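You operate a simulated robot arm through the tools that you are given. There is no shell and no other tool. Be economical: measure what you need, move in short steps, check, and stop when the job is done.

Carry out the task below with a simulated two-armed robot. There is one attempt and no reset: what you move stays moved.

## Task
On the rear half of the long timber bench, fold the striped cloth in half, so that its two long edges meet.
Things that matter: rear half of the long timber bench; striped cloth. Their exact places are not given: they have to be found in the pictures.

Only the result counts: the job must be done as asked and must still hold three seconds after the hand-in. Knocking over, shifting, dropping, spilling or breaking anything else fails it. Flat cloth is picked up by pressing the open fingertips on it (5 to 10 N) and closing them slowly along it; thin cloth reads only 2 to 8 mm in the jaws.

## Robot
Two 7-joint arms with two-finger parallel grippers on one trunk, on a base that drives. Base frame: it is fixed to the floor where the robot stands at the start and does not move with it; the origin is under the middle of the robot, x ahead of it, y to its left, z up. Units: mm, rad, N and s.
The left shoulder is at the start at [71, 156, 1030], the right one opposite. Places, roughly: rear half of the long timber bench [1000, 700, 800]. Payload 3.91 kg a hand.
The TCP of each hand is the grasp point between the finger pads, 30 mm short of the fingertips. In the tool frame z runs along the fingers and y along their closing line. The gripper opens to 110 mm. The fingers are 20 mm wide and 10 mm thick; the gripper's body (48 by 112 mm) begins 55 mm behind the TCP.
Orientation is told as [roll, pitch, yaw] about the base's x, y, z axes, in that order, counted from this pose: with the fingers straight down and closing along the base's y, the tool's x points along the base's -x, its y along +y and its z along -z.

## Interface
- The arms move only by the tool move_arm. It takes "left_commands", "right_commands" or both (then of equal length, played together; a hand with none holds still); each is a list of rows, each a list of 3 entries, a list of its own where there are three numbers: the turn, a rotation vector about the base's x, y, z in rad, then the shift along the base's x, y, z in mm, then the finger opening in mm, from 0 to 110. In form: [[[ax, ay, az], [dx, dy, dz], grip], ...]. A call has 1 to 8 rows; each row is the pose to reach, as a shift and turn from the pose commanded when the call began. Each row takes 0.2 s and may step no farther than 50 mm and 0.15 rad from the row before; otherwise, or with a gripper value out of range, the whole call is refused. A pose out of reach is approached as far as the arm can. The call stops where the force on the tool passes 40 N (or 10 N more than at its start, if that is more) or the arm is blocked; 0.2 s more then pass. The fingers move at their own pace (about 108 mm/s each) and stop on an object; they squeeze with about 37 N. The grip force told is the motor's: it shows also when the fingers shut on nothing. Time passes only in rows, and 0.2 s behind the last, so rows that repeat a pose let the fingers close. The reply holds the time, the measured pose of the TCP, the force on the tool along the base axes, the opening and the grip force, in the units named above and with some noise, with the torque about the TCP (base axes, N m) and any sound that the robot's microphone picked up.
- Cameras (640 x 400 px; columns grow to the right, rows downward): "scene" is now at [147.5, 4, 1263.4]; the picture's right is [0.12, -0.99, -0.00], its down [-0.43, -0.05, -0.90] and it looks along [0.89, 0.11, -0.43] (base axes); focal length 257 px, centre (320, 200). "left" rides on the left gripper at [72, -17, -104] in its tool frame; the picture's right is [0.23, 0.97, 0.00], its down [-0.76, 0.18, -0.62] and it looks along [-0.61, 0.14, 0.78] (tool axes); focal length 222 px, centre (320, 200). "right" rides on the right gripper at [72, 17, -103] in its tool frame; the picture's right is [-0.23, 0.97, 0.00], its down [-0.76, -0.18, -0.62] and it looks along [-0.61, -0.14, 0.78] (tool axes); focal length 222 px, centre (320, 200).
- snapshot(camera): a new picture of that camera. The clock stands still meanwhile.
- slide_trunk(by): slides the trunk up (or, below 0, down) by that many mm; the arms and the scene camera ride with it, the base frame stays. It gives what a move gives, with no picture.
- base_move(legs): drives the robot by 1 to 6 legs, each [ahead, left, turn to the left] in mm, mm and rad, along the robot's own axes; the way and the turn of a leg run together, so that a leg with both is an arc; at most 1500 mm and 3.142 rad a leg. The arms and the cameras ride along, it lands a little off, and it stops where it bumps. It gives what a move gives.
- aim_head(pan, tilt): turns the head with the scene camera to pan (to the left, within 1.501 rad either way) and tilt (down, from -0.506 to 1.204), counted from straight ahead of the robot. It gives what a move gives.
- measure_at(camera, pixels): for up to 12 pixels [column, row] of the newest picture of that camera ("zoom" is the newest enlarged one), the place [x, y, z] in the base frame of the surface seen there, good to about 2 mm, but the place of the scene camera against the robot may be out by one fixed shift of up to 12 mm in any direction. The clock stands still meanwhile.
- zoom(camera, box): a new picture of the part [left, top, right, bottom] of that camera's present view, enlarged. The clock stands still meanwhile.
- job_done(): hands the job in; it is judged then, once.

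Go step by step. Measure first, check grasps and placings, and put right what went wrong. The budget is 80 turns and 62 pictures, counting those below and the enlarged ones. Unless the task says otherwise, let go and move clear before handing in, and close with one line.

The tools are called after "Emit:" as name(argument=value, ...) on one line, values as JSON. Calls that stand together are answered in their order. move_arm: Moves the arms, as the interface text tells. Its arguments: {"type":"object","properties":{"left_commands":{"type":"array","items":{"type":"array"}},"right_commands":{"type":"array","items":{"type":"array"}}},"required":[]} The other tools are called the same way: slide_trunk (by) slides the trunk up or down; base_move (legs) drives the base; aim_head (pan, tilt) turns the head that bears the scene camera; snapshot (camera) takes a picture; measure_at (camera, pixels) gives the place of the surface under pixels of a picture; zoom (camera, box) takes an enlarged picture of a part of a camera's view; job_done () hands the job in.

At the start:

```text
time_s: 0.0
left_eef_pos: [685.8, 276.9, 1034.9]
left_tool_rot: [-0.001, 0.001, 0.0]
left_contact_force: [-0.4, -0.4, -0.3]
left_torque: [-0.04, 0.03, 0.0]
left_width: 110.2
left_grasp_force: 0.1
right_eef_pos: [839.4, -273.9, 960.3]
right_tool_rot: [0.002, 0.0, 0.001]
right_contact_force: [-0.8, 0.0, 0.4]
right_torque: [0.02, 0.0, 0.0]
right_width: 109.8
right_grasp_force: 0.1
trunk travel left (down, up): [-475.0, 465.0]
robot x, y, heading: [1.4, -0.6, 0.004]
head pan, tilt: [0.126, 0.447]
```

scene: 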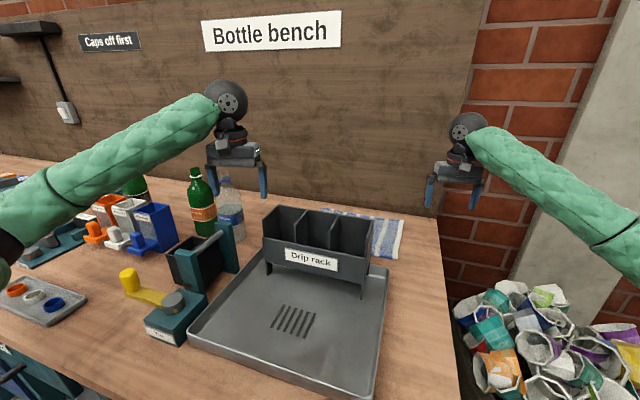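
right: 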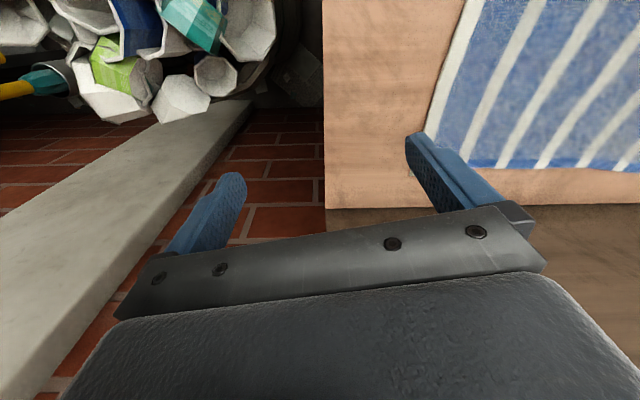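
left: 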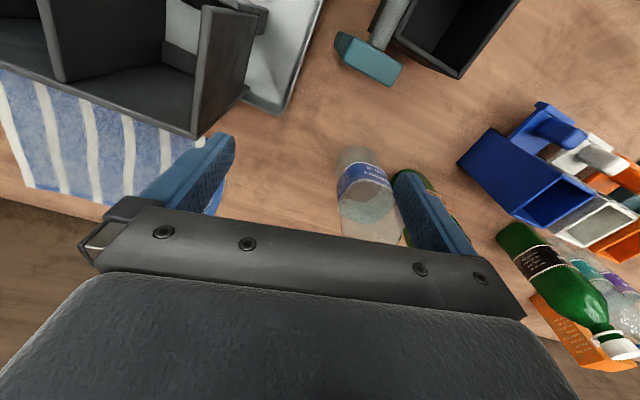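

The striped cloth lies behind the drip rack near the bench's right end (scene around 385,235; left picture 90,150; right picture 540,80). I'll measure its edges in the pictures I have.

Emit:
measure_at(camera="left", pixels=[[3, 75], [32, 187], [100, 198], [215, 205], [190, 135], [100, 110], [20, 230], [200, 130], [250, 90], [50, 80]])

Emit:
measure_at(camera="right", pixels=[[466, 20], [428, 122], [472, 163], [560, 168], [632, 172], [600, 60], [340, 200], [325, 20], [600, 200]])

Emit:
zoom(camera="scene", box=[180, 150, 460, 325])

```text
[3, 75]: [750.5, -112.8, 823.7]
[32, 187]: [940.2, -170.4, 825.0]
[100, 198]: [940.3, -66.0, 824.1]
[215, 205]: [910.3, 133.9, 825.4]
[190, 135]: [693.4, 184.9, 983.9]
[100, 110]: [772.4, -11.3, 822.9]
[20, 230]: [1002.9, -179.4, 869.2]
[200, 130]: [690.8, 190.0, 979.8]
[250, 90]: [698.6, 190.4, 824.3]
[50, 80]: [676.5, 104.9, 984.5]
```

```text
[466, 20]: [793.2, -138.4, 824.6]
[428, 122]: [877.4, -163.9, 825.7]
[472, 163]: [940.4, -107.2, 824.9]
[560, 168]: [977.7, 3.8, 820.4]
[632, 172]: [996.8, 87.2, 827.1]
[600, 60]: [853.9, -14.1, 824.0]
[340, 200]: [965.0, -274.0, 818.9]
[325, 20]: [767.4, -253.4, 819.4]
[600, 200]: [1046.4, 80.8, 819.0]
```

```text
2.29 times, centred on (320, 238) of scene
```

zoom: 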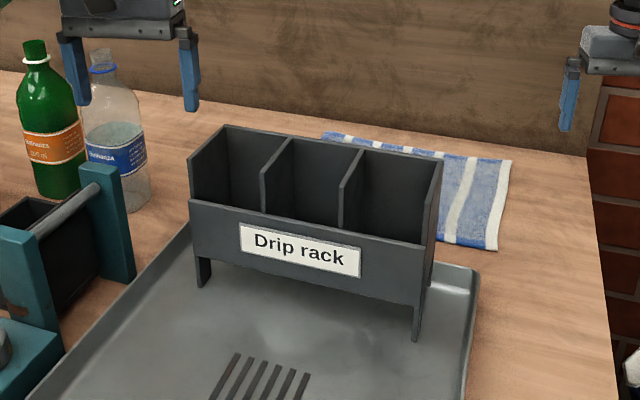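

Readings near the cloth's edges are inconsistent, so I'll raise the trunk to see over the rack and aim the head at the cloth.

Emit:
slide_trunk(by=350)

Emit:
aim_head(pan=0.0, tilt=0.8)

Emit:
snapshot(camera="scene")

Emit:
snapshot(camera="right")

Emit:
snapshot(camera="left")

```text
time_s: 3.4
left_eef_pos: [687.0, 277.0, 1384.7]
left_tool_rot: [0.0, 0.0, 0.001]
left_contact_force: [-0.7, -0.7, 0.1]
left_torque: [0.01, -0.01, 0.02]
left_width: 110.3
left_grasp_force: 0.0
right_eef_pos: [840.1, -273.9, 1309.9]
right_tool_rot: [-0.001, 0.0, 0.0]
right_contact_force: [0.8, 0.1, -0.2]
right_torque: [0.04, -0.02, 0.01]
right_width: 110.2
right_grasp_force: 0.1
trunk travel left (down, up): [-825.0, 115.0]
robot x, y, heading: [2.1, -2.5, -0.004]
head pan, tilt: [0.126, 0.447]
```

```text
time_s: 4.2
left_eef_pos: [685.9, 278.4, 1383.6]
left_tool_rot: [0.0, 0.0, -0.001]
left_contact_force: [0.4, 0.2, 0.6]
left_torque: [-0.01, -0.01, -0.02]
left_width: 110.2
left_grasp_force: 0.1
right_eef_pos: [840.3, -273.8, 1310.3]
right_tool_rot: [0.0, 0.0, 0.0]
right_contact_force: [-0.2, -0.6, 0.3]
right_torque: [0.0, -0.02, 0.02]
right_width: 109.9
right_grasp_force: 0.1
trunk travel left (down, up): [-825.0, 115.0]
robot x, y, heading: [-1.0, 1.6, -0.001]
head pan, tilt: [0.0, 0.799]
```

```text
57 pictures are left
```

scene: 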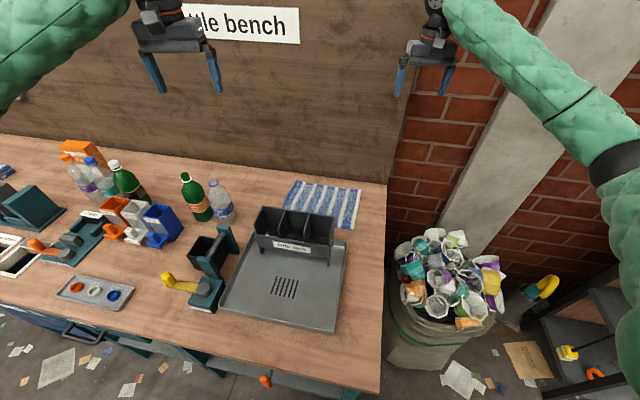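

```text
56 pictures are left
```

right: 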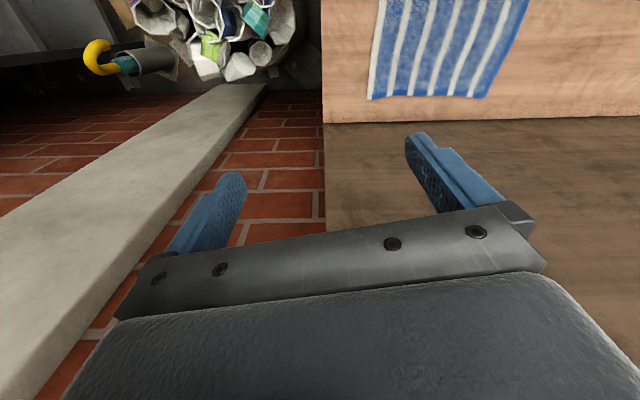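

```text
55 pictures are left
```

left: 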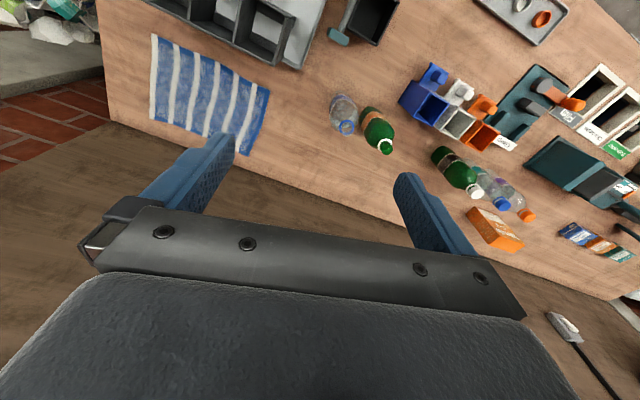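

Now the whole cloth shows in the left picture (corners about 153,35; 151,120; 240,153; 270,90). I'll enlarge and measure it.

Emit:
zoom(camera="left", box=[120, 0, 340, 180])

Emit:
zoom(camera="right", box=[320, 0, 600, 140])

Emit:
measure_at(camera="right", pixels=[[369, 97], [379, 2], [482, 96], [526, 2], [430, 96], [325, 122], [600, 116], [322, 10]])

Emit:
measure_at(camera="scene", pixels=[[294, 182], [361, 190], [352, 228], [285, 200], [386, 184], [305, 176]])

```text
2.22 times, centred on (230, 90) of left
```

zoom: 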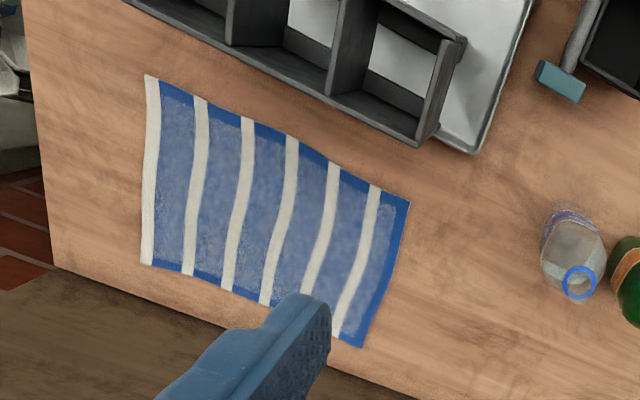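

```text
2.29 times, centred on (460, 70) of right
```

zoom: 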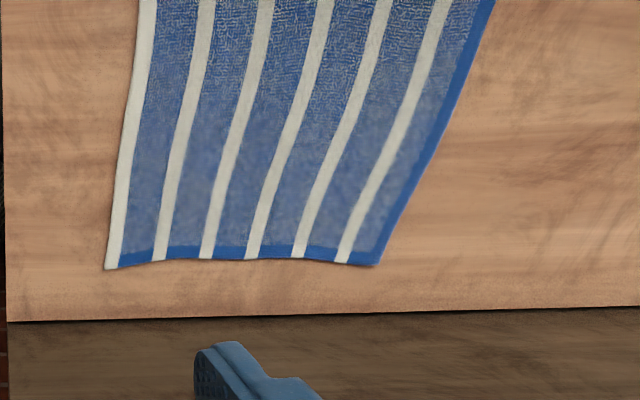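

```text
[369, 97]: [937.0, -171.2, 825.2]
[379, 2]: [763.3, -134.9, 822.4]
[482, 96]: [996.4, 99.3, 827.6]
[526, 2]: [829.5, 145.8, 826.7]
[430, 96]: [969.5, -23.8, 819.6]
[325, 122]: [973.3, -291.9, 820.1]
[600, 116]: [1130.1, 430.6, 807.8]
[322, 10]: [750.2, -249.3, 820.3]
```

```text
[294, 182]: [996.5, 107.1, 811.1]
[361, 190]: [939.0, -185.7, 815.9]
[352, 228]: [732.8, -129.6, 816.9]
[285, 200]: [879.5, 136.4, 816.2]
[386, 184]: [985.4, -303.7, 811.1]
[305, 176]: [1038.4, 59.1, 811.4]
```

Emit:
measure_at(camera="left", pixels=[[171, 35], [168, 120], [260, 91], [243, 154], [205, 62], [230, 75], [173, 119], [155, 10], [206, 10], [262, 50], [277, 47]])

Emit:
zoom(camera="scene", box=[200, 150, 400, 340])

```text
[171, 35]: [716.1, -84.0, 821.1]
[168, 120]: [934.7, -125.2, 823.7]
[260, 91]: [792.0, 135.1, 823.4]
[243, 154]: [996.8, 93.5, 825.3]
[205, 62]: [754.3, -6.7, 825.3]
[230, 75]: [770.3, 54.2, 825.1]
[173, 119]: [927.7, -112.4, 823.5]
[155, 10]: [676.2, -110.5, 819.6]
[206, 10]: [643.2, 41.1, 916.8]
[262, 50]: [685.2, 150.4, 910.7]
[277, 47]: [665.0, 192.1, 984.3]
```

```text
2.11 times, centred on (300, 245) of scene
```

zoom: 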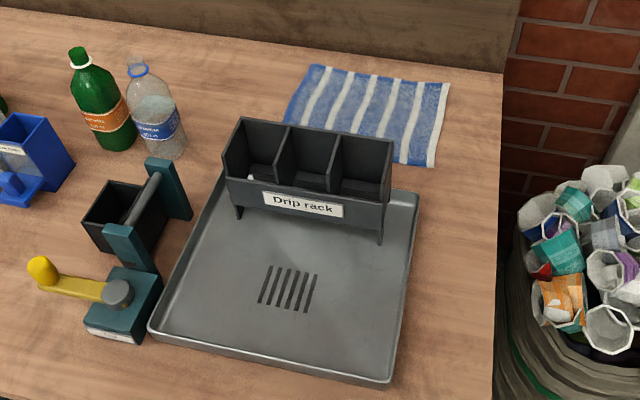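

Emit:
measure_at(camera="left", pixels=[[153, 35], [154, 37], [270, 92], [268, 92], [248, 155], [151, 118], [210, 63], [195, 49], [235, 77], [192, 47], [265, 60], [272, 62]])

```text
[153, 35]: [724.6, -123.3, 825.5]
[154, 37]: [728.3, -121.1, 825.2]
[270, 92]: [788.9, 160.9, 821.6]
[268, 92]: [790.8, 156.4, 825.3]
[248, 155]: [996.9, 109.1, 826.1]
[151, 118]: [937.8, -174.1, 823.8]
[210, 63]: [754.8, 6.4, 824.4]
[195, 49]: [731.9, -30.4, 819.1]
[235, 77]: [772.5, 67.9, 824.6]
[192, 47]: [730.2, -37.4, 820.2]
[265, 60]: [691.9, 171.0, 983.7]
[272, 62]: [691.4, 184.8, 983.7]
```

Cloth corners: near-right (726,-122), near-left (790,158), far-left (997,107), far-right (938,-173), top at z≈824, bench ≈819.5; long edges are the near and far ones (~287 mm). I'll check the bench's front edge and obstacles to see whether I can drive closer.

Emit:
measure_at(camera="scene", pixels=[[378, 388], [300, 375], [200, 350], [334, 219], [255, 210], [320, 250], [220, 218], [222, 185], [342, 325], [188, 215], [233, 215]])

Emit:
aim_head(pan=0.0, tilt=1.2)

Emit:
snapshot(camera="scene")

```text
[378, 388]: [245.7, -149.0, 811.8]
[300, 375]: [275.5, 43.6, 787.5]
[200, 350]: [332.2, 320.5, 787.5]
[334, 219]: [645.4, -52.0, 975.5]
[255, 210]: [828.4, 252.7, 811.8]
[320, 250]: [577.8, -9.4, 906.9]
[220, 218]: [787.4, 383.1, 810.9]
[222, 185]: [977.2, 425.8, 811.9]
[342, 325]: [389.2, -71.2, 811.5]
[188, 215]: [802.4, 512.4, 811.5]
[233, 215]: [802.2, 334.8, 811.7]
```

```text
time_s: 5.1
left_eef_pos: [686.2, 276.5, 1386.0]
left_tool_rot: [-0.001, -0.001, 0.001]
left_contact_force: [-0.3, 0.4, -0.2]
left_torque: [0.01, -0.03, 0.01]
left_width: 110.1
left_grasp_force: 0.1
right_eef_pos: [841.0, -273.1, 1309.8]
right_tool_rot: [0.001, 0.0, 0.0]
right_contact_force: [-0.3, -1.0, 0.4]
right_torque: [0.02, -0.05, 0.0]
right_width: 110.1
right_grasp_force: 0.0
trunk travel left (down, up): [-825.0, 115.0]
robot x, y, heading: [5.6, 1.4, -0.001]
head pan, tilt: [0.0, 1.201]
```

```text
51 pictures are left
```

scene: 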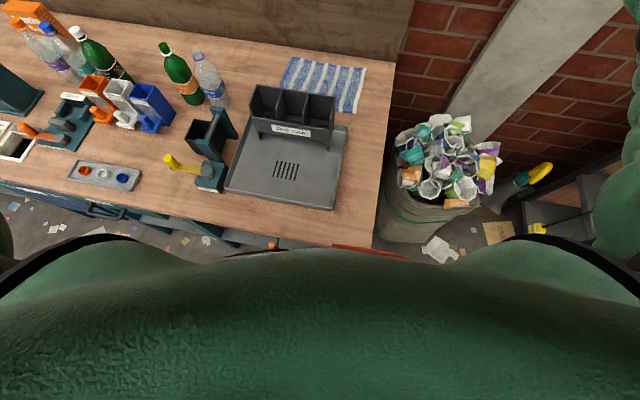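

The bench front is right before the robot (x≈250–280), so I'll stay put. In the cloth's own axes it spans 216 mm (across) by 287 mm; I'll turn both hands so the fingers close across the near long edge and bring them above its two corners.

Emit:
move_arm(left_commands=[[[0, 0, 0.14], [14, -17, 0], 110], [[0, 0, 0.28], [28, -34, 0], 110], [[0, 0, 0.42], [42, -51, 0], 100], [[0, 0, 0.56], [56, -68, 0], 90], [[0, 0, 0.7], [70, -85, 0], 80], [[0, 0, 0.84], [84, -102, 0], 70], [[0, 0, 0.98], [98, -119, 0], 60], [[0, 0, 1.12], [110, -135, 0], 40]], right_commands=[[[0, 0, 0.14], [-12, 20, 0], 110], [[0, 0, 0.28], [-24, 40, 0], 110], [[0, 0, 0.42], [-36, 60, 0], 100], [[0, 0, 0.56], [-48, 80, 0], 90], [[0, 0, 0.7], [-60, 100, 0], 80], [[0, 0, 0.84], [-72, 120, 0], 70], [[0, 0, 0.98], [-85, 140, 0], 60], [[0, 0, 1.12], [-97, 160, 0], 40]])

Emit:
aim_head(pan=0.0, tilt=0.8)

```text
time_s: 6.9
left_eef_pos: [797.6, 142.2, 1385.8]
left_tool_rot: [0.0, 0.001, 1.122]
left_contact_force: [0.1, -0.7, -0.1]
left_torque: [0.01, 0.04, -0.01]
left_width: 40.1
left_grasp_force: 0.1
right_eef_pos: [744.1, -116.0, 1309.3]
right_tool_rot: [0.001, 0.002, 1.123]
right_contact_force: [-0.2, -0.3, -0.1]
right_torque: [-0.01, 0.0, 0.01]
right_width: 40.0
right_grasp_force: 0.0
trunk travel left (down, up): [-825.0, 115.0]
robot x, y, heading: [0.4, 2.1, -0.002]
head pan, tilt: [0.0, 1.201]
```

```text
time_s: 7.8
left_eef_pos: [796.0, 142.6, 1387.0]
left_tool_rot: [0.0, 0.0, 1.118]
left_contact_force: [-0.5, -0.8, 0.2]
left_torque: [-0.02, 0.02, -0.03]
left_width: 40.0
left_grasp_force: 0.1
right_eef_pos: [744.3, -115.7, 1310.5]
right_tool_rot: [0.001, -0.001, 1.118]
right_contact_force: [-0.9, 0.8, -0.2]
right_torque: [0.0, 0.03, -0.02]
right_width: 39.8
right_grasp_force: 0.1
trunk travel left (down, up): [-825.0, 115.0]
robot x, y, heading: [-1.4, -1.2, -0.003]
head pan, tilt: [0.0, 0.799]
```

Both hands turned well. I'll finish the turn to 1.343, level the hands, and lower the trunk to z≈960.

Emit:
move_arm(left_commands=[[[0, 0, 0.113], [2, -2, -37], 40], [[0, 0, 0.223], [4, -3, -75], 40], [[0, 0, 0.223], [4, -3, -75], 40]], right_commands=[[[0, 0, 0.113], [0, 2, 0], 40], [[0, 0, 0.223], [-1, 4, 0], 40], [[0, 0, 0.223], [-1, 4, 0], 40]])

Emit:
slide_trunk(by=-330)

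Emit:
snapshot(camera="scene")

Emit:
snapshot(camera="left")

Emit:
snapshot(camera="right")

```text
time_s: 8.6
left_eef_pos: [798.4, 140.5, 1314.1]
left_tool_rot: [-0.001, 0.0, 1.344]
left_contact_force: [-0.4, 0.1, 0.0]
left_torque: [0.05, -0.04, 0.01]
left_width: 39.9
left_grasp_force: 0.0
right_eef_pos: [741.2, -112.0, 1310.8]
right_tool_rot: [-0.001, 0.0, 1.343]
right_contact_force: [0.1, 0.7, 0.4]
right_torque: [0.01, 0.0, 0.04]
right_width: 40.0
right_grasp_force: 0.0
trunk travel left (down, up): [-825.0, 115.0]
robot x, y, heading: [-2.0, -3.7, -0.003]
head pan, tilt: [0.0, 0.799]
```

```text
time_s: 11.8
left_eef_pos: [798.7, 140.1, 985.2]
left_tool_rot: [0.0, 0.002, 1.345]
left_contact_force: [0.1, 0.4, -0.1]
left_torque: [-0.01, 0.01, 0.01]
left_width: 40.0
left_grasp_force: 0.1
right_eef_pos: [741.3, -111.5, 980.0]
right_tool_rot: [-0.001, 0.0, 1.345]
right_contact_force: [-0.9, 0.6, -0.9]
right_torque: [0.01, -0.02, -0.03]
right_width: 40.1
right_grasp_force: 0.1
trunk travel left (down, up): [-495.0, 445.0]
robot x, y, heading: [-0.6, -3.8, -0.003]
head pan, tilt: [0.0, 0.799]
```

```text
50 pictures are left
```

scene: 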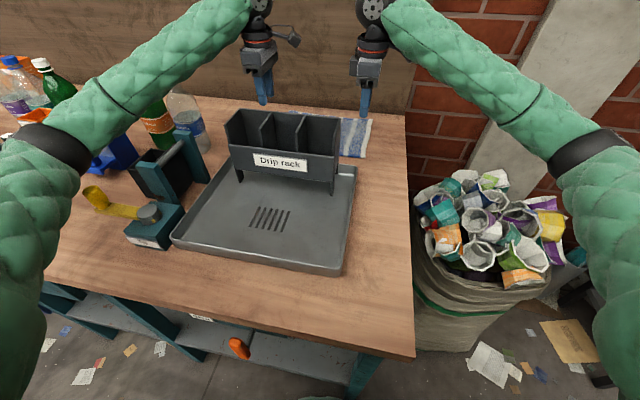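

```text
49 pictures are left
```

left: 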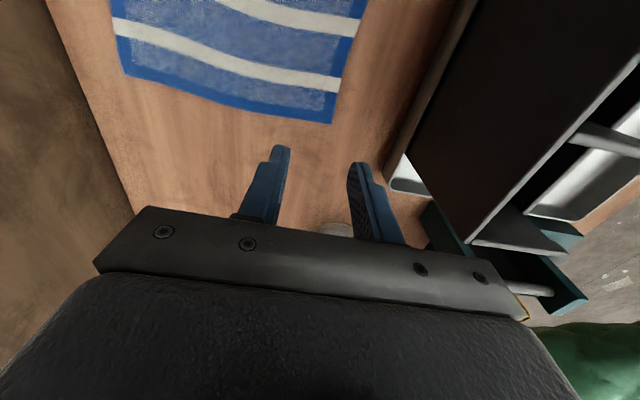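

```text
48 pictures are left
```

right: 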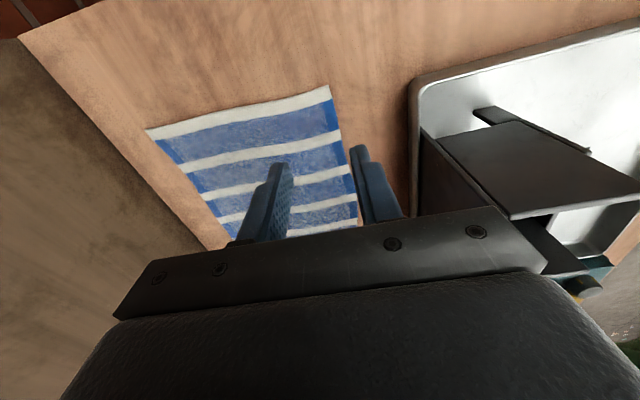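

Fingers sit over the near edge as planned. I'll check the near edge's place with both hand cameras (right 329,86 and 350,190; left 331,124 and 345,60).

Emit:
measure_at(camera="left", pixels=[[328, 122], [350, 40], [363, 3], [128, 76], [335, 145], [390, 150], [404, 155], [420, 120]])

Emit:
measure_at(camera="right", pixels=[[328, 88], [340, 145], [355, 215], [150, 131], [420, 170], [430, 180], [30, 45]])

```text
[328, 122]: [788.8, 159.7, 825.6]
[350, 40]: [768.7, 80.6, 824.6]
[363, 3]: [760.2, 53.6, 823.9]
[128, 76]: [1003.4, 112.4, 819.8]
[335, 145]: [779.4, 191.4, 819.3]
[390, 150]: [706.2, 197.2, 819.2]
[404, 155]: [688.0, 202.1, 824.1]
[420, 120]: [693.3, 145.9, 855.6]
```

```text
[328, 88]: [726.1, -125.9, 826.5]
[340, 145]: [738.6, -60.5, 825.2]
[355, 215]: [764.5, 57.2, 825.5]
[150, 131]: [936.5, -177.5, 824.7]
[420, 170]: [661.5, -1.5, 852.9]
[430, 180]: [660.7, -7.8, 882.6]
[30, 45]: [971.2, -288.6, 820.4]
```

Measurements agree (near edge at s≈730–735 mm, rack ~90 mm in front). The near fingers will land just outside the edge; I'll descend with a slight tilt to just above contact.

Emit:
move_arm(left_commands=[[[-0.009, -0.039, 0], [0, 0, -40], 40], [[-0.018, -0.078, 0], [0, 0, -80], 40], [[-0.018, -0.078, 0], [0, 0, -110], 40], [[-0.018, -0.078, 0], [0, 0, -127], 40], [[-0.018, -0.078, 0], [0, 0, -127], 40]], right_commands=[[[-0.009, -0.039, 0], [0, 0, -40], 40], [[-0.018, -0.078, 0], [0, 0, -80], 40], [[-0.018, -0.078, 0], [0, 0, -108], 40], [[-0.018, -0.078, 0], [0, 0, -123], 40], [[-0.018, -0.078, 0], [0, 0, -123], 40]])

Emit:
snapshot(camera="right")

Emit:
snapshot(camera="left")

```text
time_s: 13.2
left_eef_pos: [805.2, 178.1, 927.2]
left_tool_rot: [-0.165, -0.043, 1.388]
left_contact_force: [0.5, 0.3, 0.7]
left_torque: [0.01, 0.0, -0.01]
left_width: 40.1
left_grasp_force: 0.1
right_eef_pos: [737.1, -99.1, 866.1]
right_tool_rot: [-0.087, -0.012, 1.36]
right_contact_force: [0.1, -0.7, 0.4]
right_torque: [0.01, 0.03, 0.01]
right_width: 40.0
right_grasp_force: 0.1
trunk travel left (down, up): [-495.0, 445.0]
robot x, y, heading: [0.6, 8.8, 0.015]
head pan, tilt: [0.0, 0.799]
stopped in row 5 (left hand): the arm was blocked; the commanded pose is now the measured one
```

```text
47 pictures are left
```

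right: 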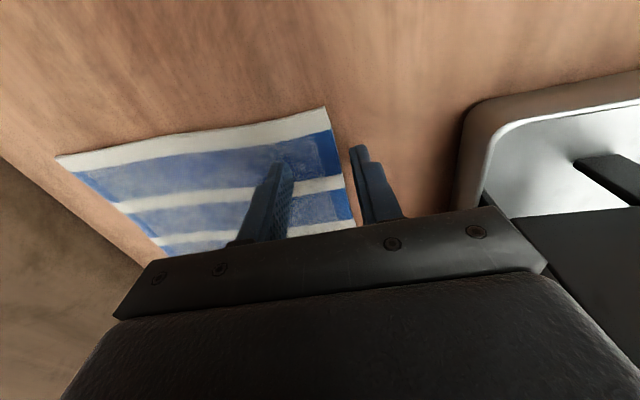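

```text
46 pictures are left
```

left: 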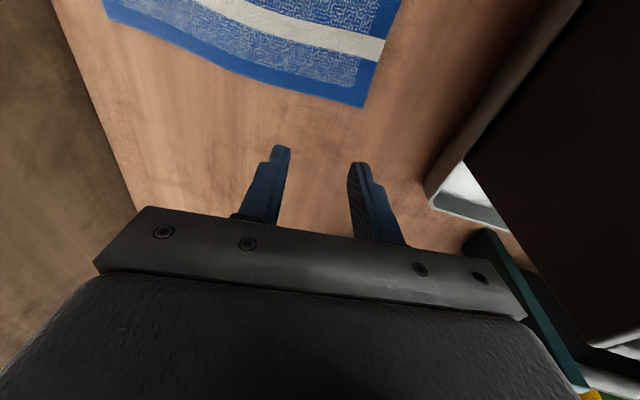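

The left arm got blocked in the air at z≈927 and pushed the base slightly. I must see what it touched before moving.

Emit:
snapshot(camera="scene")

Emit:
zoom(camera="scene", box=[120, 0, 420, 188])

```text
45 pictures are left
```

scene: 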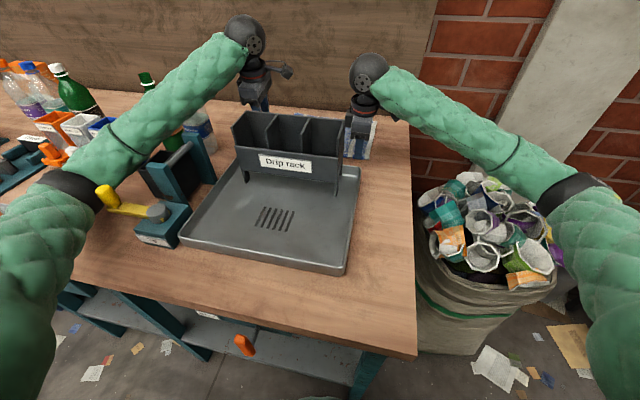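

```text
2.13 times, centred on (270, 94) of scene
```

zoom: 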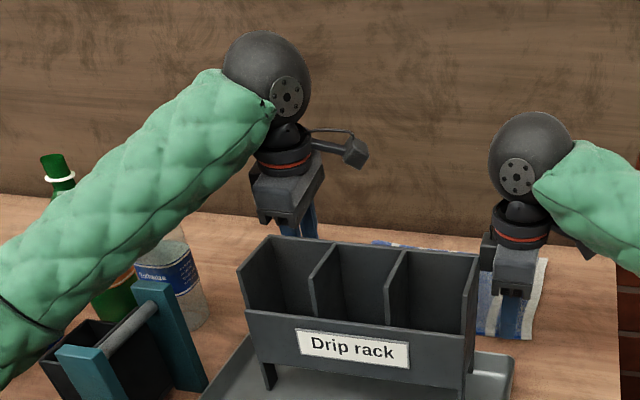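

The left forearm appears to pass right above the teal frame (zoom 155,290); I'll measure forearm and frame heights.

Emit:
measure_at(camera="zoom", pixels=[[155, 288], [80, 352], [130, 318], [60, 375], [120, 270], [180, 200], [20, 330], [255, 130], [268, 240], [170, 270], [57, 160], [440, 255]])

```text
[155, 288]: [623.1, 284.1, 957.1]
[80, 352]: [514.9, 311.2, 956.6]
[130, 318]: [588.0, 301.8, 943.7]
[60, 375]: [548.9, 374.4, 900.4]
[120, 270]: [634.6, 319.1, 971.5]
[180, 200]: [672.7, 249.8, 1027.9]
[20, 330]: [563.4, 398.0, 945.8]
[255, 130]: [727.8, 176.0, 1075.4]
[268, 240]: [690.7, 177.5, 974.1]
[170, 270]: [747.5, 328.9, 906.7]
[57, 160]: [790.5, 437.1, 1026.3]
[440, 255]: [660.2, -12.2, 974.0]
```

The forearm rested on the teal frame (forearm underside ~957–970 at 630,300; frame top 957). I'll raise the trunk straight up 220 mm so the elbow rides higher, then check the frame hasn't shifted.

Emit:
slide_trunk(by=220)

Emit:
snapshot(camera="scene")

```text
time_s: 15.6
left_eef_pos: [811.2, 180.3, 1122.8]
left_tool_rot: [-0.139, -0.022, 1.379]
left_contact_force: [-0.1, 0.1, 0.5]
left_torque: [-0.01, 0.03, -0.01]
left_width: 40.2
left_grasp_force: 0.2
right_eef_pos: [743.6, -91.9, 1077.1]
right_tool_rot: [-0.079, 0.0, 1.358]
right_contact_force: [0.1, 0.3, 0.3]
right_torque: [0.02, 0.03, -0.04]
right_width: 40.0
right_grasp_force: 0.1
trunk travel left (down, up): [-715.0, 225.0]
robot x, y, heading: [4.7, 8.7, 0.019]
head pan, tilt: [0.0, 0.799]
```

```text
43 pictures are left
```

scene: 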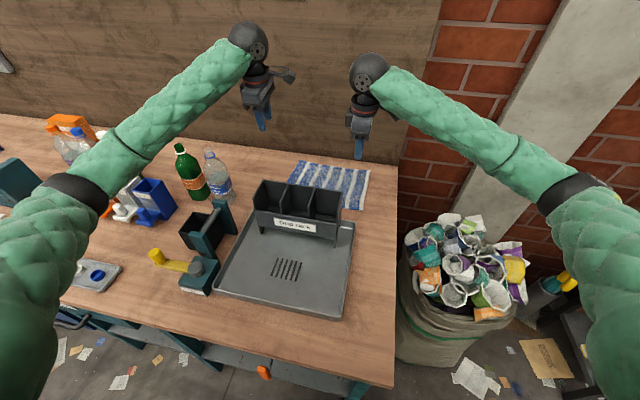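

The frame and rack look unmoved. With the elbow higher, I'll correct the orientation and come down again to z≈960 above the edge.

Emit:
move_arm(left_commands=[[[-0.004, 0.031, -0.018], [-6, -20, -30], 40], [[-0.008, 0.062, -0.036], [-12.5, -40, -60], 40], [[-0.008, 0.062, -0.036], [-12.5, -40, -100], 40], [[-0.008, 0.062, -0.036], [-12.5, -40, -140], 40], [[-0.008, 0.062, -0.036], [-12.5, -40, -163], 40], [[-0.008, 0.062, -0.036], [-12.5, -40, -163], 40]], right_commands=[[[0, 0, -0.008], [-1, -10, -20], 40], [[0, 0, -0.015], [-2.3, -19.6, -40], 40], [[0, 0, -0.015], [-2.3, -19.6, -60], 40], [[0, 0, -0.015], [-2.3, -19.6, -90], 40], [[0, 0, -0.015], [-2.3, -19.6, -117], 40], [[0, 0, -0.015], [-2.3, -19.6, -117], 40]])

Emit:
snapshot(camera="scene")

```text
time_s: 17.2
left_eef_pos: [802.7, 184.8, 980.6]
left_tool_rot: [-0.112, -0.019, 1.387]
left_contact_force: [1.2, 0.6, -0.9]
left_torque: [-0.02, 0.07, 0.0]
left_width: 40.0
left_grasp_force: 0.1
right_eef_pos: [743.3, -78.4, 959.7]
right_tool_rot: [-0.08, -0.002, 1.378]
right_contact_force: [1.6, 0.2, 0.5]
right_torque: [-0.03, 0.09, -0.01]
right_width: 40.1
right_grasp_force: 0.0
trunk travel left (down, up): [-715.0, 225.0]
robot x, y, heading: [1.8, 18.4, 0.044]
head pan, tilt: [0.0, 0.799]
stopped in row 6 (left hand): the arm was blocked; the commanded pose is now the measured one
```

```text
42 pictures are left
```

scene: 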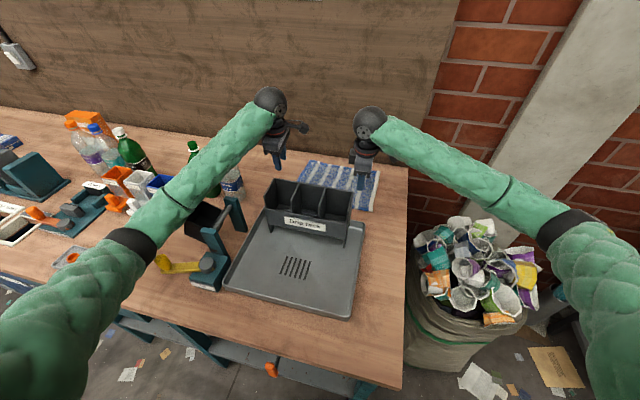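

Blocked again and the base turned a little (0.044); the left elbow region (130,245) seems low over the bench. I'll measure the arm's heights.

Emit:
measure_at(camera="scene", pixels=[[130, 240], [150, 250], [180, 225], [215, 185], [100, 265], [60, 320], [160, 263], [205, 215], [235, 205], [245, 160], [70, 250], [140, 350]])

Emit:
zoom(camera="scene", box=[40, 130, 300, 330])

```text
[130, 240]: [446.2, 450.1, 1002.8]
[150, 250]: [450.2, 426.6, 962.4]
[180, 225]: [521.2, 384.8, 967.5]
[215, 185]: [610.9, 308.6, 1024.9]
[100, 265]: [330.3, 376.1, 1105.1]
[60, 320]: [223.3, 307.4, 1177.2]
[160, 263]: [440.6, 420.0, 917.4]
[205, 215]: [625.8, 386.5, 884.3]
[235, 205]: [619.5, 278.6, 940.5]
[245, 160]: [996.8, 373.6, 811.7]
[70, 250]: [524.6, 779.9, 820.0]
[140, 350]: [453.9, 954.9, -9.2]
```

```text
2.00 times, centred on (170, 230) of scene
```

zoom: 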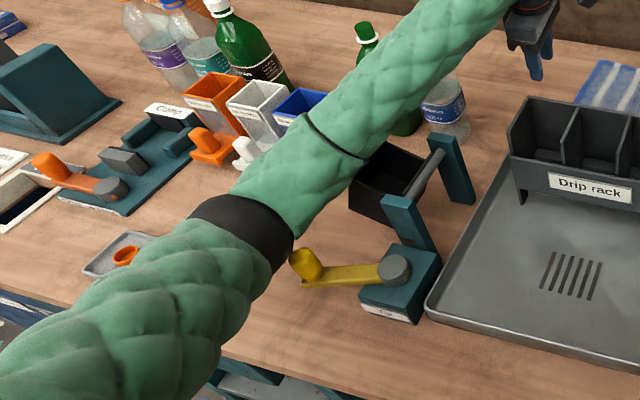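

The elbow's underside meets the yellow knob (440,420,917). I'll raise the trunk to its top, and shift the base left a bit and straighten it, so the elbow and forearm clear the knob, frame and rack.

Emit:
slide_trunk(by=222)

Emit:
base_move(legs=[[0, 60, -0.044]])

Emit:
snapshot(camera="scene")

```text
time_s: 19.5
left_eef_pos: [797.5, 176.0, 1193.1]
left_tool_rot: [-0.098, -0.013, 1.379]
left_contact_force: [-0.7, 0.1, -0.2]
left_torque: [-0.01, -0.05, 0.04]
left_width: 40.1
left_grasp_force: 0.1
right_eef_pos: [742.1, -79.7, 1181.7]
right_tool_rot: [-0.082, -0.003, 1.373]
right_contact_force: [0.0, 0.6, -0.1]
right_torque: [-0.01, -0.03, -0.01]
right_width: 39.6
right_grasp_force: 0.1
trunk travel left (down, up): [-937.0, 3.0]
robot x, y, heading: [-0.5, 15.7, 0.044]
head pan, tilt: [0.0, 0.799]
```

```text
time_s: 20.5
left_eef_pos: [802.6, 196.4, 1194.2]
left_tool_rot: [-0.1, -0.014, 1.333]
left_contact_force: [-0.3, -0.9, -0.1]
left_torque: [-0.01, 0.01, 0.04]
left_width: 40.1
left_grasp_force: 0.1
right_eef_pos: [736.7, -58.1, 1180.9]
right_tool_rot: [-0.08, -0.003, 1.328]
right_contact_force: [0.0, -0.4, -0.4]
right_torque: [0.0, -0.01, 0.0]
right_width: 39.9
right_grasp_force: 0.0
trunk travel left (down, up): [-937.0, 3.0]
robot x, y, heading: [-6.0, 76.9, 0.0]
head pan, tilt: [0.0, 0.799]
```

```text
40 pictures are left
```

scene: 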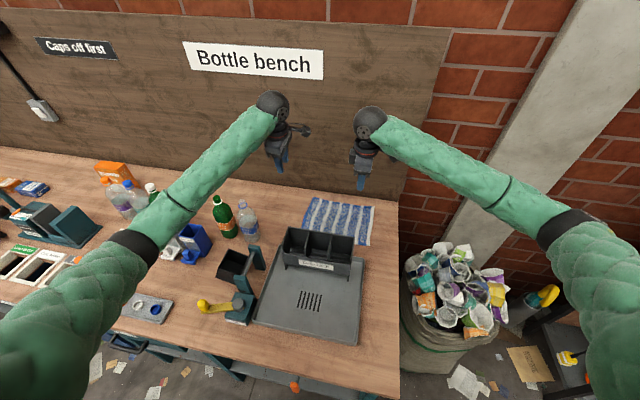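

Nothing on the bench looks disturbed. I'll bring the hands back over the edge, going down to z≈985 and watching for blocking.

Emit:
move_arm(left_commands=[[[-0.009, 0.022, 0.01], [0, -20, -30], 40], [[-0.009, 0.022, 0.01], [-2, -40, -70], 40], [[-0.009, 0.022, 0.01], [-4, -56, -110], 40], [[-0.009, 0.022, 0.01], [-4, -56, -150], 40], [[-0.009, 0.022, 0.01], [-4, -56, -190], 40], [[-0.009, 0.022, 0.01], [-4, -56, -210], 40], [[-0.009, 0.022, 0.01], [-4, -56, -210], 40]], right_commands=[[[0, 0, 0.015], [2, -20, -30], 40], [[0, 0, 0.015], [4, -40, -65], 40], [[0, 0, 0.015], [4.6, -53, -100], 40], [[0, 0, 0.015], [4.6, -53, -140], 40], [[0, 0, 0.015], [4.6, -53, -180], 40], [[0, 0, 0.015], [4.6, -53, -196], 40], [[0, 0, 0.015], [4.6, -53, -196], 40]])

Emit:
snapshot(camera="scene")

Emit:
measure_at(camera="scene", pixels=[[130, 240], [150, 250], [180, 225], [200, 200], [215, 185], [235, 150], [200, 300], [245, 260], [220, 250]])

```text
time_s: 22.1
left_eef_pos: [798.7, 139.9, 981.4]
left_tool_rot: [-0.082, 0.002, 1.343]
left_contact_force: [0.8, -0.5, -0.1]
left_torque: [-0.01, 0.0, 0.02]
left_width: 39.8
left_grasp_force: 0.0
right_eef_pos: [738.2, -108.4, 986.0]
right_tool_rot: [-0.08, -0.001, 1.342]
right_contact_force: [0.9, 0.0, -0.3]
right_torque: [0.0, 0.04, -0.01]
right_width: 39.9
right_grasp_force: 0.0
trunk travel left (down, up): [-937.0, 3.0]
robot x, y, heading: [-1.7, 77.8, 0.003]
head pan, tilt: [0.0, 0.799]
```

```text
39 pictures are left
```

scene: 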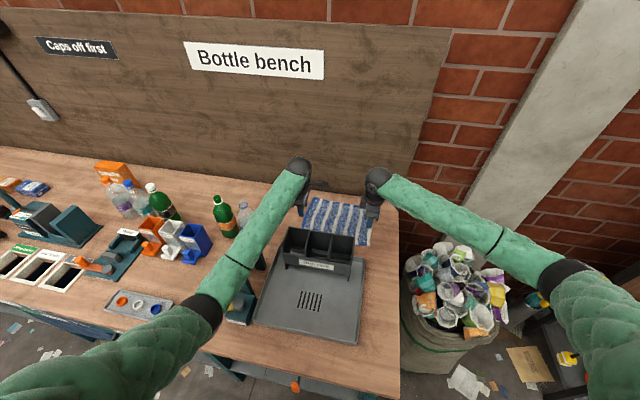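

```text
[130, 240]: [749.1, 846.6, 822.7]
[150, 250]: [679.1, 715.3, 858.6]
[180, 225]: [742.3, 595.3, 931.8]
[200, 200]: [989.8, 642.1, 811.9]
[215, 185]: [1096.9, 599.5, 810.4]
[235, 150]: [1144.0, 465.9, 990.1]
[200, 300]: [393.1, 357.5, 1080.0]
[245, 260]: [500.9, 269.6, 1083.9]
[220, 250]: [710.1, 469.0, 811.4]
```

The descent is free so far, but the left elbow is still fairly low. I'll compare with the right elbow, whose wrist is turned the other way relative to its arm.

Emit:
measure_at(camera="scene", pixels=[[205, 305], [210, 320], [185, 320], [565, 275], [555, 285], [580, 290], [500, 235], [450, 210], [250, 240], [275, 205], [235, 312], [130, 370]])

Emit:
zoom(camera="scene", box=[140, 180, 400, 342])

```text
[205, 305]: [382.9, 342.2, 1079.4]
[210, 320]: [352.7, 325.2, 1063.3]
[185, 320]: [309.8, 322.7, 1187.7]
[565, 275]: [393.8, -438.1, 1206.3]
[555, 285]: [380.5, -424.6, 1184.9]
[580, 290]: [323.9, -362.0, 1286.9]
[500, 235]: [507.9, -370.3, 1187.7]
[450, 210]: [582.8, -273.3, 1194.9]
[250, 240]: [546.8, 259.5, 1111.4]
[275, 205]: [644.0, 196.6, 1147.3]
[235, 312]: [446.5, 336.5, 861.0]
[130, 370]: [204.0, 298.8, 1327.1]
```

```text
2.46 times, centred on (270, 261) of scene
```

zoom: 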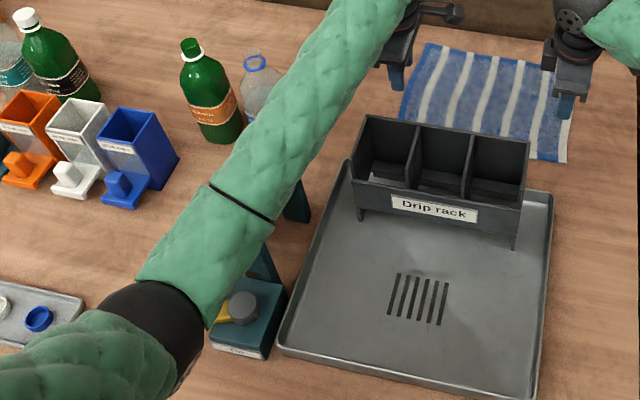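

The right elbow is ~110 mm higher and further out, so the left hand's turn direction is what drops its elbow. I'll lift the left hand and turn it half a turn the other way (fingers are symmetric).

Emit:
move_arm(left_commands=[[[0, 0, -0.149], [0, 10, 40], 40], [[0, 0, -0.299], [0, 20, 80], 40], [[0, 0, -0.449], [0, 30, 110], 40], [[0, 0, -0.598], [0, 30, 120], 40], [[0, 0, -0.748], [0, 30, 120], 40], [[0, 0, -0.897], [0, 30, 120], 40], [[0, 0, -1.047], [0, 30, 120], 40]])

Emit:
move_arm(left_commands=[[[0, 0, -0.149], [0, 0, 0], 40], [[0, 0, -0.299], [0, 0, 0], 40], [[0, 0, -0.449], [0, 0, 0], 40], [[0, 0, -0.598], [0, 0, 0], 40], [[0, 0, -0.748], [0, 0, 0], 40], [[0, 0, -0.897], [0, 0, 0], 40], [[0, 0, -1.047], [0, 0, 0], 40]])

Emit:
move_arm(left_commands=[[[0, 0, -0.149], [0, 0, 0], 40], [[0, 0, -0.299], [0, 0, 0], 40], [[0, 0, -0.449], [0, 0, 0], 40], [[0, 0, -0.598], [0, 0, 0], 40], [[0, 0, -0.748], [0, 0, 0], 40], [[0, 0, -0.897], [0, 0, 0], 40], [[0, 0, -1.047], [0, 0, 0], 40]])

Emit:
snapshot(camera="scene")

```text
time_s: 23.7
left_eef_pos: [798.2, 173.6, 1103.4]
left_tool_rot: [-0.082, 0.001, 0.294]
left_contact_force: [0.8, -0.4, -0.4]
left_torque: [-0.01, 0.02, 0.0]
left_width: 40.1
left_grasp_force: 0.1
right_eef_pos: [738.0, -107.4, 987.5]
right_tool_rot: [-0.079, 0.0, 1.343]
right_contact_force: [0.7, 0.4, 0.2]
right_torque: [0.02, 0.02, -0.01]
right_width: 39.9
right_grasp_force: 0.0
trunk travel left (down, up): [-937.0, 3.0]
robot x, y, heading: [-0.3, 76.7, -0.001]
head pan, tilt: [0.0, 0.799]
```

```text
time_s: 25.3
left_eef_pos: [799.7, 172.4, 1105.2]
left_tool_rot: [-0.082, 0.001, -0.754]
left_contact_force: [0.5, 0.0, 0.4]
left_torque: [0.01, 0.01, -0.02]
left_width: 39.9
left_grasp_force: 0.1
right_eef_pos: [737.8, -108.6, 987.3]
right_tool_rot: [-0.08, 0.001, 1.343]
right_contact_force: [-0.1, -0.4, -0.7]
right_torque: [-0.01, 0.01, 0.0]
right_width: 40.1
right_grasp_force: 0.0
trunk travel left (down, up): [-937.0, 3.0]
robot x, y, heading: [-2.8, 74.9, 0.006]
head pan, tilt: [0.0, 0.799]
```

```text
time_s: 26.9
left_eef_pos: [799.6, 172.8, 1102.9]
left_tool_rot: [-0.083, 0.003, -1.801]
left_contact_force: [-0.4, -0.1, -0.1]
left_torque: [0.04, 0.01, 0.0]
left_width: 40.0
left_grasp_force: 0.0
right_eef_pos: [738.7, -108.1, 987.0]
right_tool_rot: [-0.081, 0.0, 1.343]
right_contact_force: [-0.4, -0.8, 0.1]
right_torque: [-0.01, -0.04, 0.04]
right_width: 39.9
right_grasp_force: 0.1
trunk travel left (down, up): [-937.0, 3.0]
robot x, y, heading: [-0.8, 77.1, 0.002]
head pan, tilt: [0.0, 0.799]
```

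```text
37 pictures are left
```

scene: 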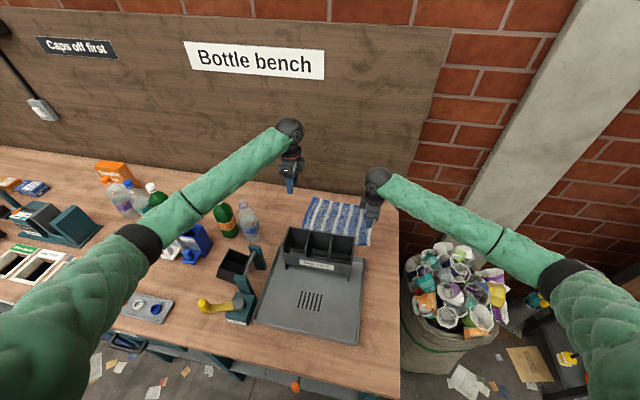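

Elbow looks higher and outboard now. I'll bring the left hand over its corner with the correct tilt and check elbow height again.

Emit:
move_arm(left_commands=[[[-0.018, -0.078, 0], [0, -15, -30], 40], [[-0.036, -0.156, 0], [-1, -33, -60], 40], [[-0.036, -0.156, 0], [-1, -33, -100], 40], [[-0.036, -0.156, 0], [-1, -33, -118], 40], [[-0.036, -0.156, 0], [-1, -33, -118], 40]])

Emit:
snapshot(camera="scene")

Emit:
measure_at(camera="scene", pixels=[[160, 250], [165, 260], [180, 240], [150, 240], [200, 230], [230, 205], [190, 280], [175, 265]])

```text
time_s: 28.1
left_eef_pos: [798.3, 139.0, 984.5]
left_tool_rot: [0.078, 0.002, -1.799]
left_contact_force: [0.1, -0.9, -0.5]
left_torque: [0.01, 0.04, -0.01]
left_width: 40.1
left_grasp_force: 0.1
right_eef_pos: [739.2, -107.2, 986.6]
right_tool_rot: [-0.08, -0.001, 1.344]
right_contact_force: [0.3, -0.9, 0.1]
right_torque: [-0.03, 0.02, 0.0]
right_width: 40.1
right_grasp_force: 0.1
trunk travel left (down, up): [-937.0, 3.0]
robot x, y, heading: [-1.5, 76.9, 0.002]
head pan, tilt: [0.0, 0.799]
```

```text
36 pictures are left
```

scene: 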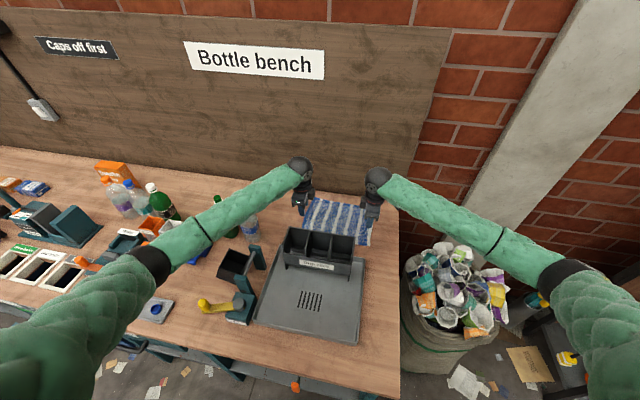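

```text
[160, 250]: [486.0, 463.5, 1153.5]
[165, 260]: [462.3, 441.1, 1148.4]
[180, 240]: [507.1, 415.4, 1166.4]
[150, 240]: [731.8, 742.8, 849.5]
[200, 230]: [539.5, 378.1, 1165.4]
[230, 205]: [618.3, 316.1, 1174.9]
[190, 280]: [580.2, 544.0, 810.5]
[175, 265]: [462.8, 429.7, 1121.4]
```

The left elbow is now ~1150 high, well clear of everything. I'll descend both hands to just above the cloth.

Emit:
move_arm(left_commands=[[[0, 0, 0], [0, 0, -40], 40], [[0, 0, 0], [0, 0, -80], 40], [[0, 0, 0], [0, 0, -108], 40], [[0, 0, 0], [0, 0, -124], 40], [[0, 0, 0], [0, 0, -124], 40]], right_commands=[[[0, 0, 0], [1, -2, -40], 40], [[0, 0, 0], [2, -3, -80], 40], [[0, 0, 0], [2, -4, -108], 40], [[0, 0, 0], [2, -4, -125], 40], [[0, 0, 0], [2, -4, -125], 40]])

Emit:
snapshot(camera="right")

Emit:
snapshot(camera="left")

```text
time_s: 29.3
left_eef_pos: [797.2, 143.6, 861.5]
left_tool_rot: [0.079, 0.002, -1.797]
left_contact_force: [-0.3, -0.3, 0.0]
left_torque: [0.0, -0.02, 0.02]
left_width: 40.3
left_grasp_force: 0.0
right_eef_pos: [743.1, -113.2, 863.4]
right_tool_rot: [-0.081, 0.0, 1.343]
right_contact_force: [0.4, 0.8, -0.6]
right_torque: [0.01, -0.01, 0.01]
right_width: 40.0
right_grasp_force: 0.0
trunk travel left (down, up): [-937.0, 3.0]
robot x, y, heading: [-0.4, 76.1, 0.001]
head pan, tilt: [0.0, 0.799]
```

```text
35 pictures are left
```

right: 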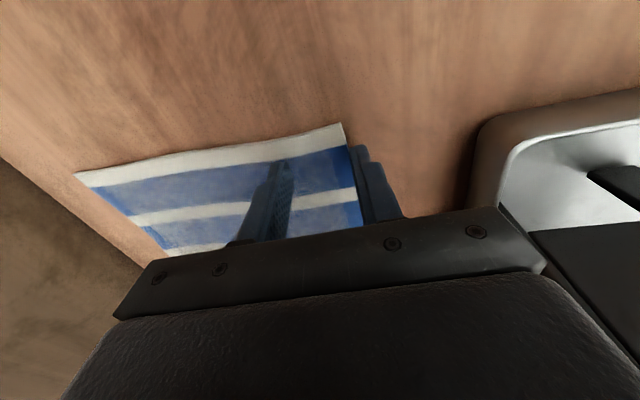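

```text
34 pictures are left
```

left: 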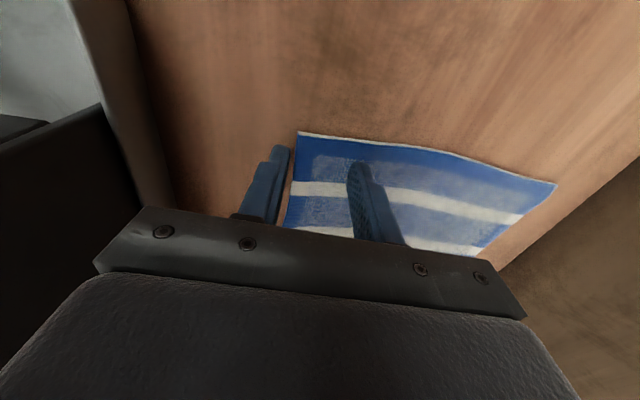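

Near fingers are just outside the edge, far fingers on the cloth. I'll lower to light contact and read the forces.

Emit:
move_arm(left_commands=[[[0, 0, 0], [0, 0, -8], 40], [[0, 0, 0], [0, 0, -11], 40], [[0, 0, 0], [0, 0, -12], 40], [[0, 0, 0], [0, 0, -12], 40]], right_commands=[[[0, 0, 0], [0, 0, -9], 40], [[0, 0, 0], [0, 0, -12], 40], [[0, 0, 0], [0, 0, -14], 40], [[0, 0, 0], [0, 0, -14], 40]])

```text
time_s: 30.1
left_eef_pos: [797.1, 141.1, 852.5]
left_tool_rot: [0.079, 0.001, -1.8]
left_contact_force: [-4.2, 3.1, 11.9]
left_torque: [0.12, 0.42, -0.07]
left_width: 42.2
left_grasp_force: 1.9
right_eef_pos: [744.8, -110.8, 853.4]
right_tool_rot: [-0.088, -0.005, 1.344]
right_contact_force: [-5.8, -1.6, 21.8]
right_torque: [0.12, 0.57, 0.07]
right_width: 41.7
right_grasp_force: 1.7
trunk travel left (down, up): [-937.0, 3.0]
robot x, y, heading: [-4.0, 71.7, 0.007]
head pan, tilt: [0.0, 0.799]
stopped in row 3 (right hand): the force on the tool passed its limit at 46 N (the readings are from after the stop); the commanded pose is now the measured one
```

Contact reached at TCP z≈852–853 (12 N left, 22 N right). I'll ease up slightly to 5–10 N and close the fingers slowly.

Emit:
move_arm(left_commands=[[[0, 0, 0], [0, 0, 0.7], 42], [[0, 0, 0], [0, 0, 0.7], 42]], right_commands=[[[0, 0, 0], [0, 0, 1.5], 42], [[0, 0, 0], [0, 0, 1.5], 42]])

```text
time_s: 30.7
left_eef_pos: [796.1, 141.3, 852.0]
left_tool_rot: [0.079, 0.002, -1.798]
left_contact_force: [-1.0, 4.7, 11.5]
left_torque: [0.15, 0.33, -0.14]
left_width: 42.8
left_grasp_force: 0.8
right_eef_pos: [743.8, -111.4, 853.5]
right_tool_rot: [-0.087, -0.004, 1.345]
right_contact_force: [0.7, -1.8, 20.3]
right_torque: [0.11, 0.29, 0.03]
right_width: 40.6
right_grasp_force: 0.0
trunk travel left (down, up): [-937.0, 3.0]
robot x, y, heading: [-3.5, 76.7, 0.001]
head pan, tilt: [0.0, 0.799]
```

Emit:
move_arm(left_commands=[[[0, 0, 0], [0, 0, 0.5], 42], [[0, 0, 0], [0, 0, 0.5], 36], [[0, 0, 0], [0, 0, 0.5], 30], [[0, 0, 0], [0, 0, 0.5], 24]], right_commands=[[[0, 0, 0], [0, 0, 2], 40], [[0, 0, 0], [0, 0, 2], 35], [[0, 0, 0], [0, 0, 2], 30], [[0, 0, 0], [0, 0, 2], 24]])

Emit:
snapshot(camera="right")

Emit:
snapshot(camera="left")

```text
time_s: 31.7
left_eef_pos: [796.1, 140.7, 850.6]
left_tool_rot: [0.081, 0.001, -1.8]
left_contact_force: [-5.9, 1.3, 14.4]
left_torque: [0.03, 0.1, -0.01]
left_width: 23.9
left_grasp_force: 0.0
right_eef_pos: [743.2, -112.1, 853.5]
right_tool_rot: [-0.085, -0.003, 1.345]
right_contact_force: [-1.3, -0.1, 2.3]
right_torque: [-0.01, 0.12, 0.01]
right_width: 24.0
right_grasp_force: 0.1
trunk travel left (down, up): [-937.0, 3.0]
robot x, y, heading: [-1.3, 71.9, -0.0]
head pan, tilt: [0.0, 0.799]
```

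```text
33 pictures are left
```

right: 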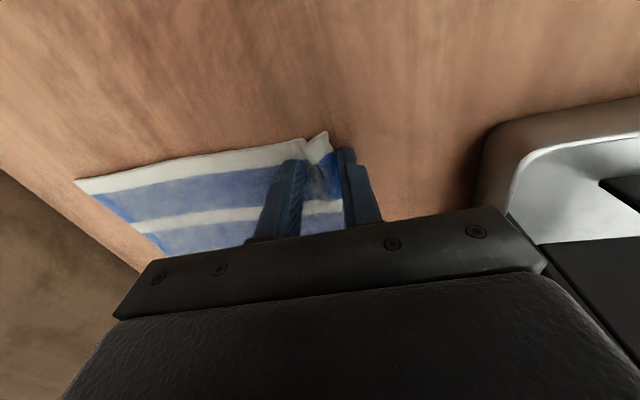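

```text
32 pictures are left
```

left: 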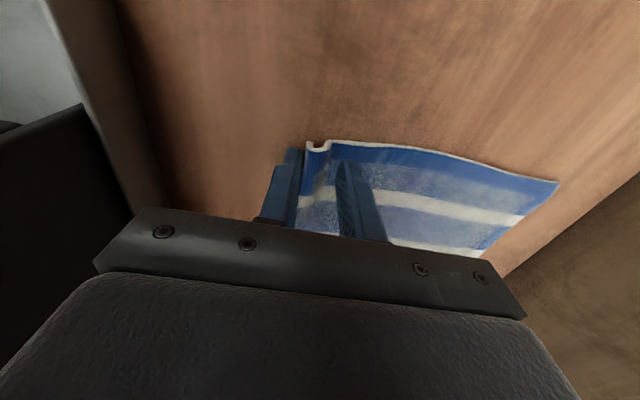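

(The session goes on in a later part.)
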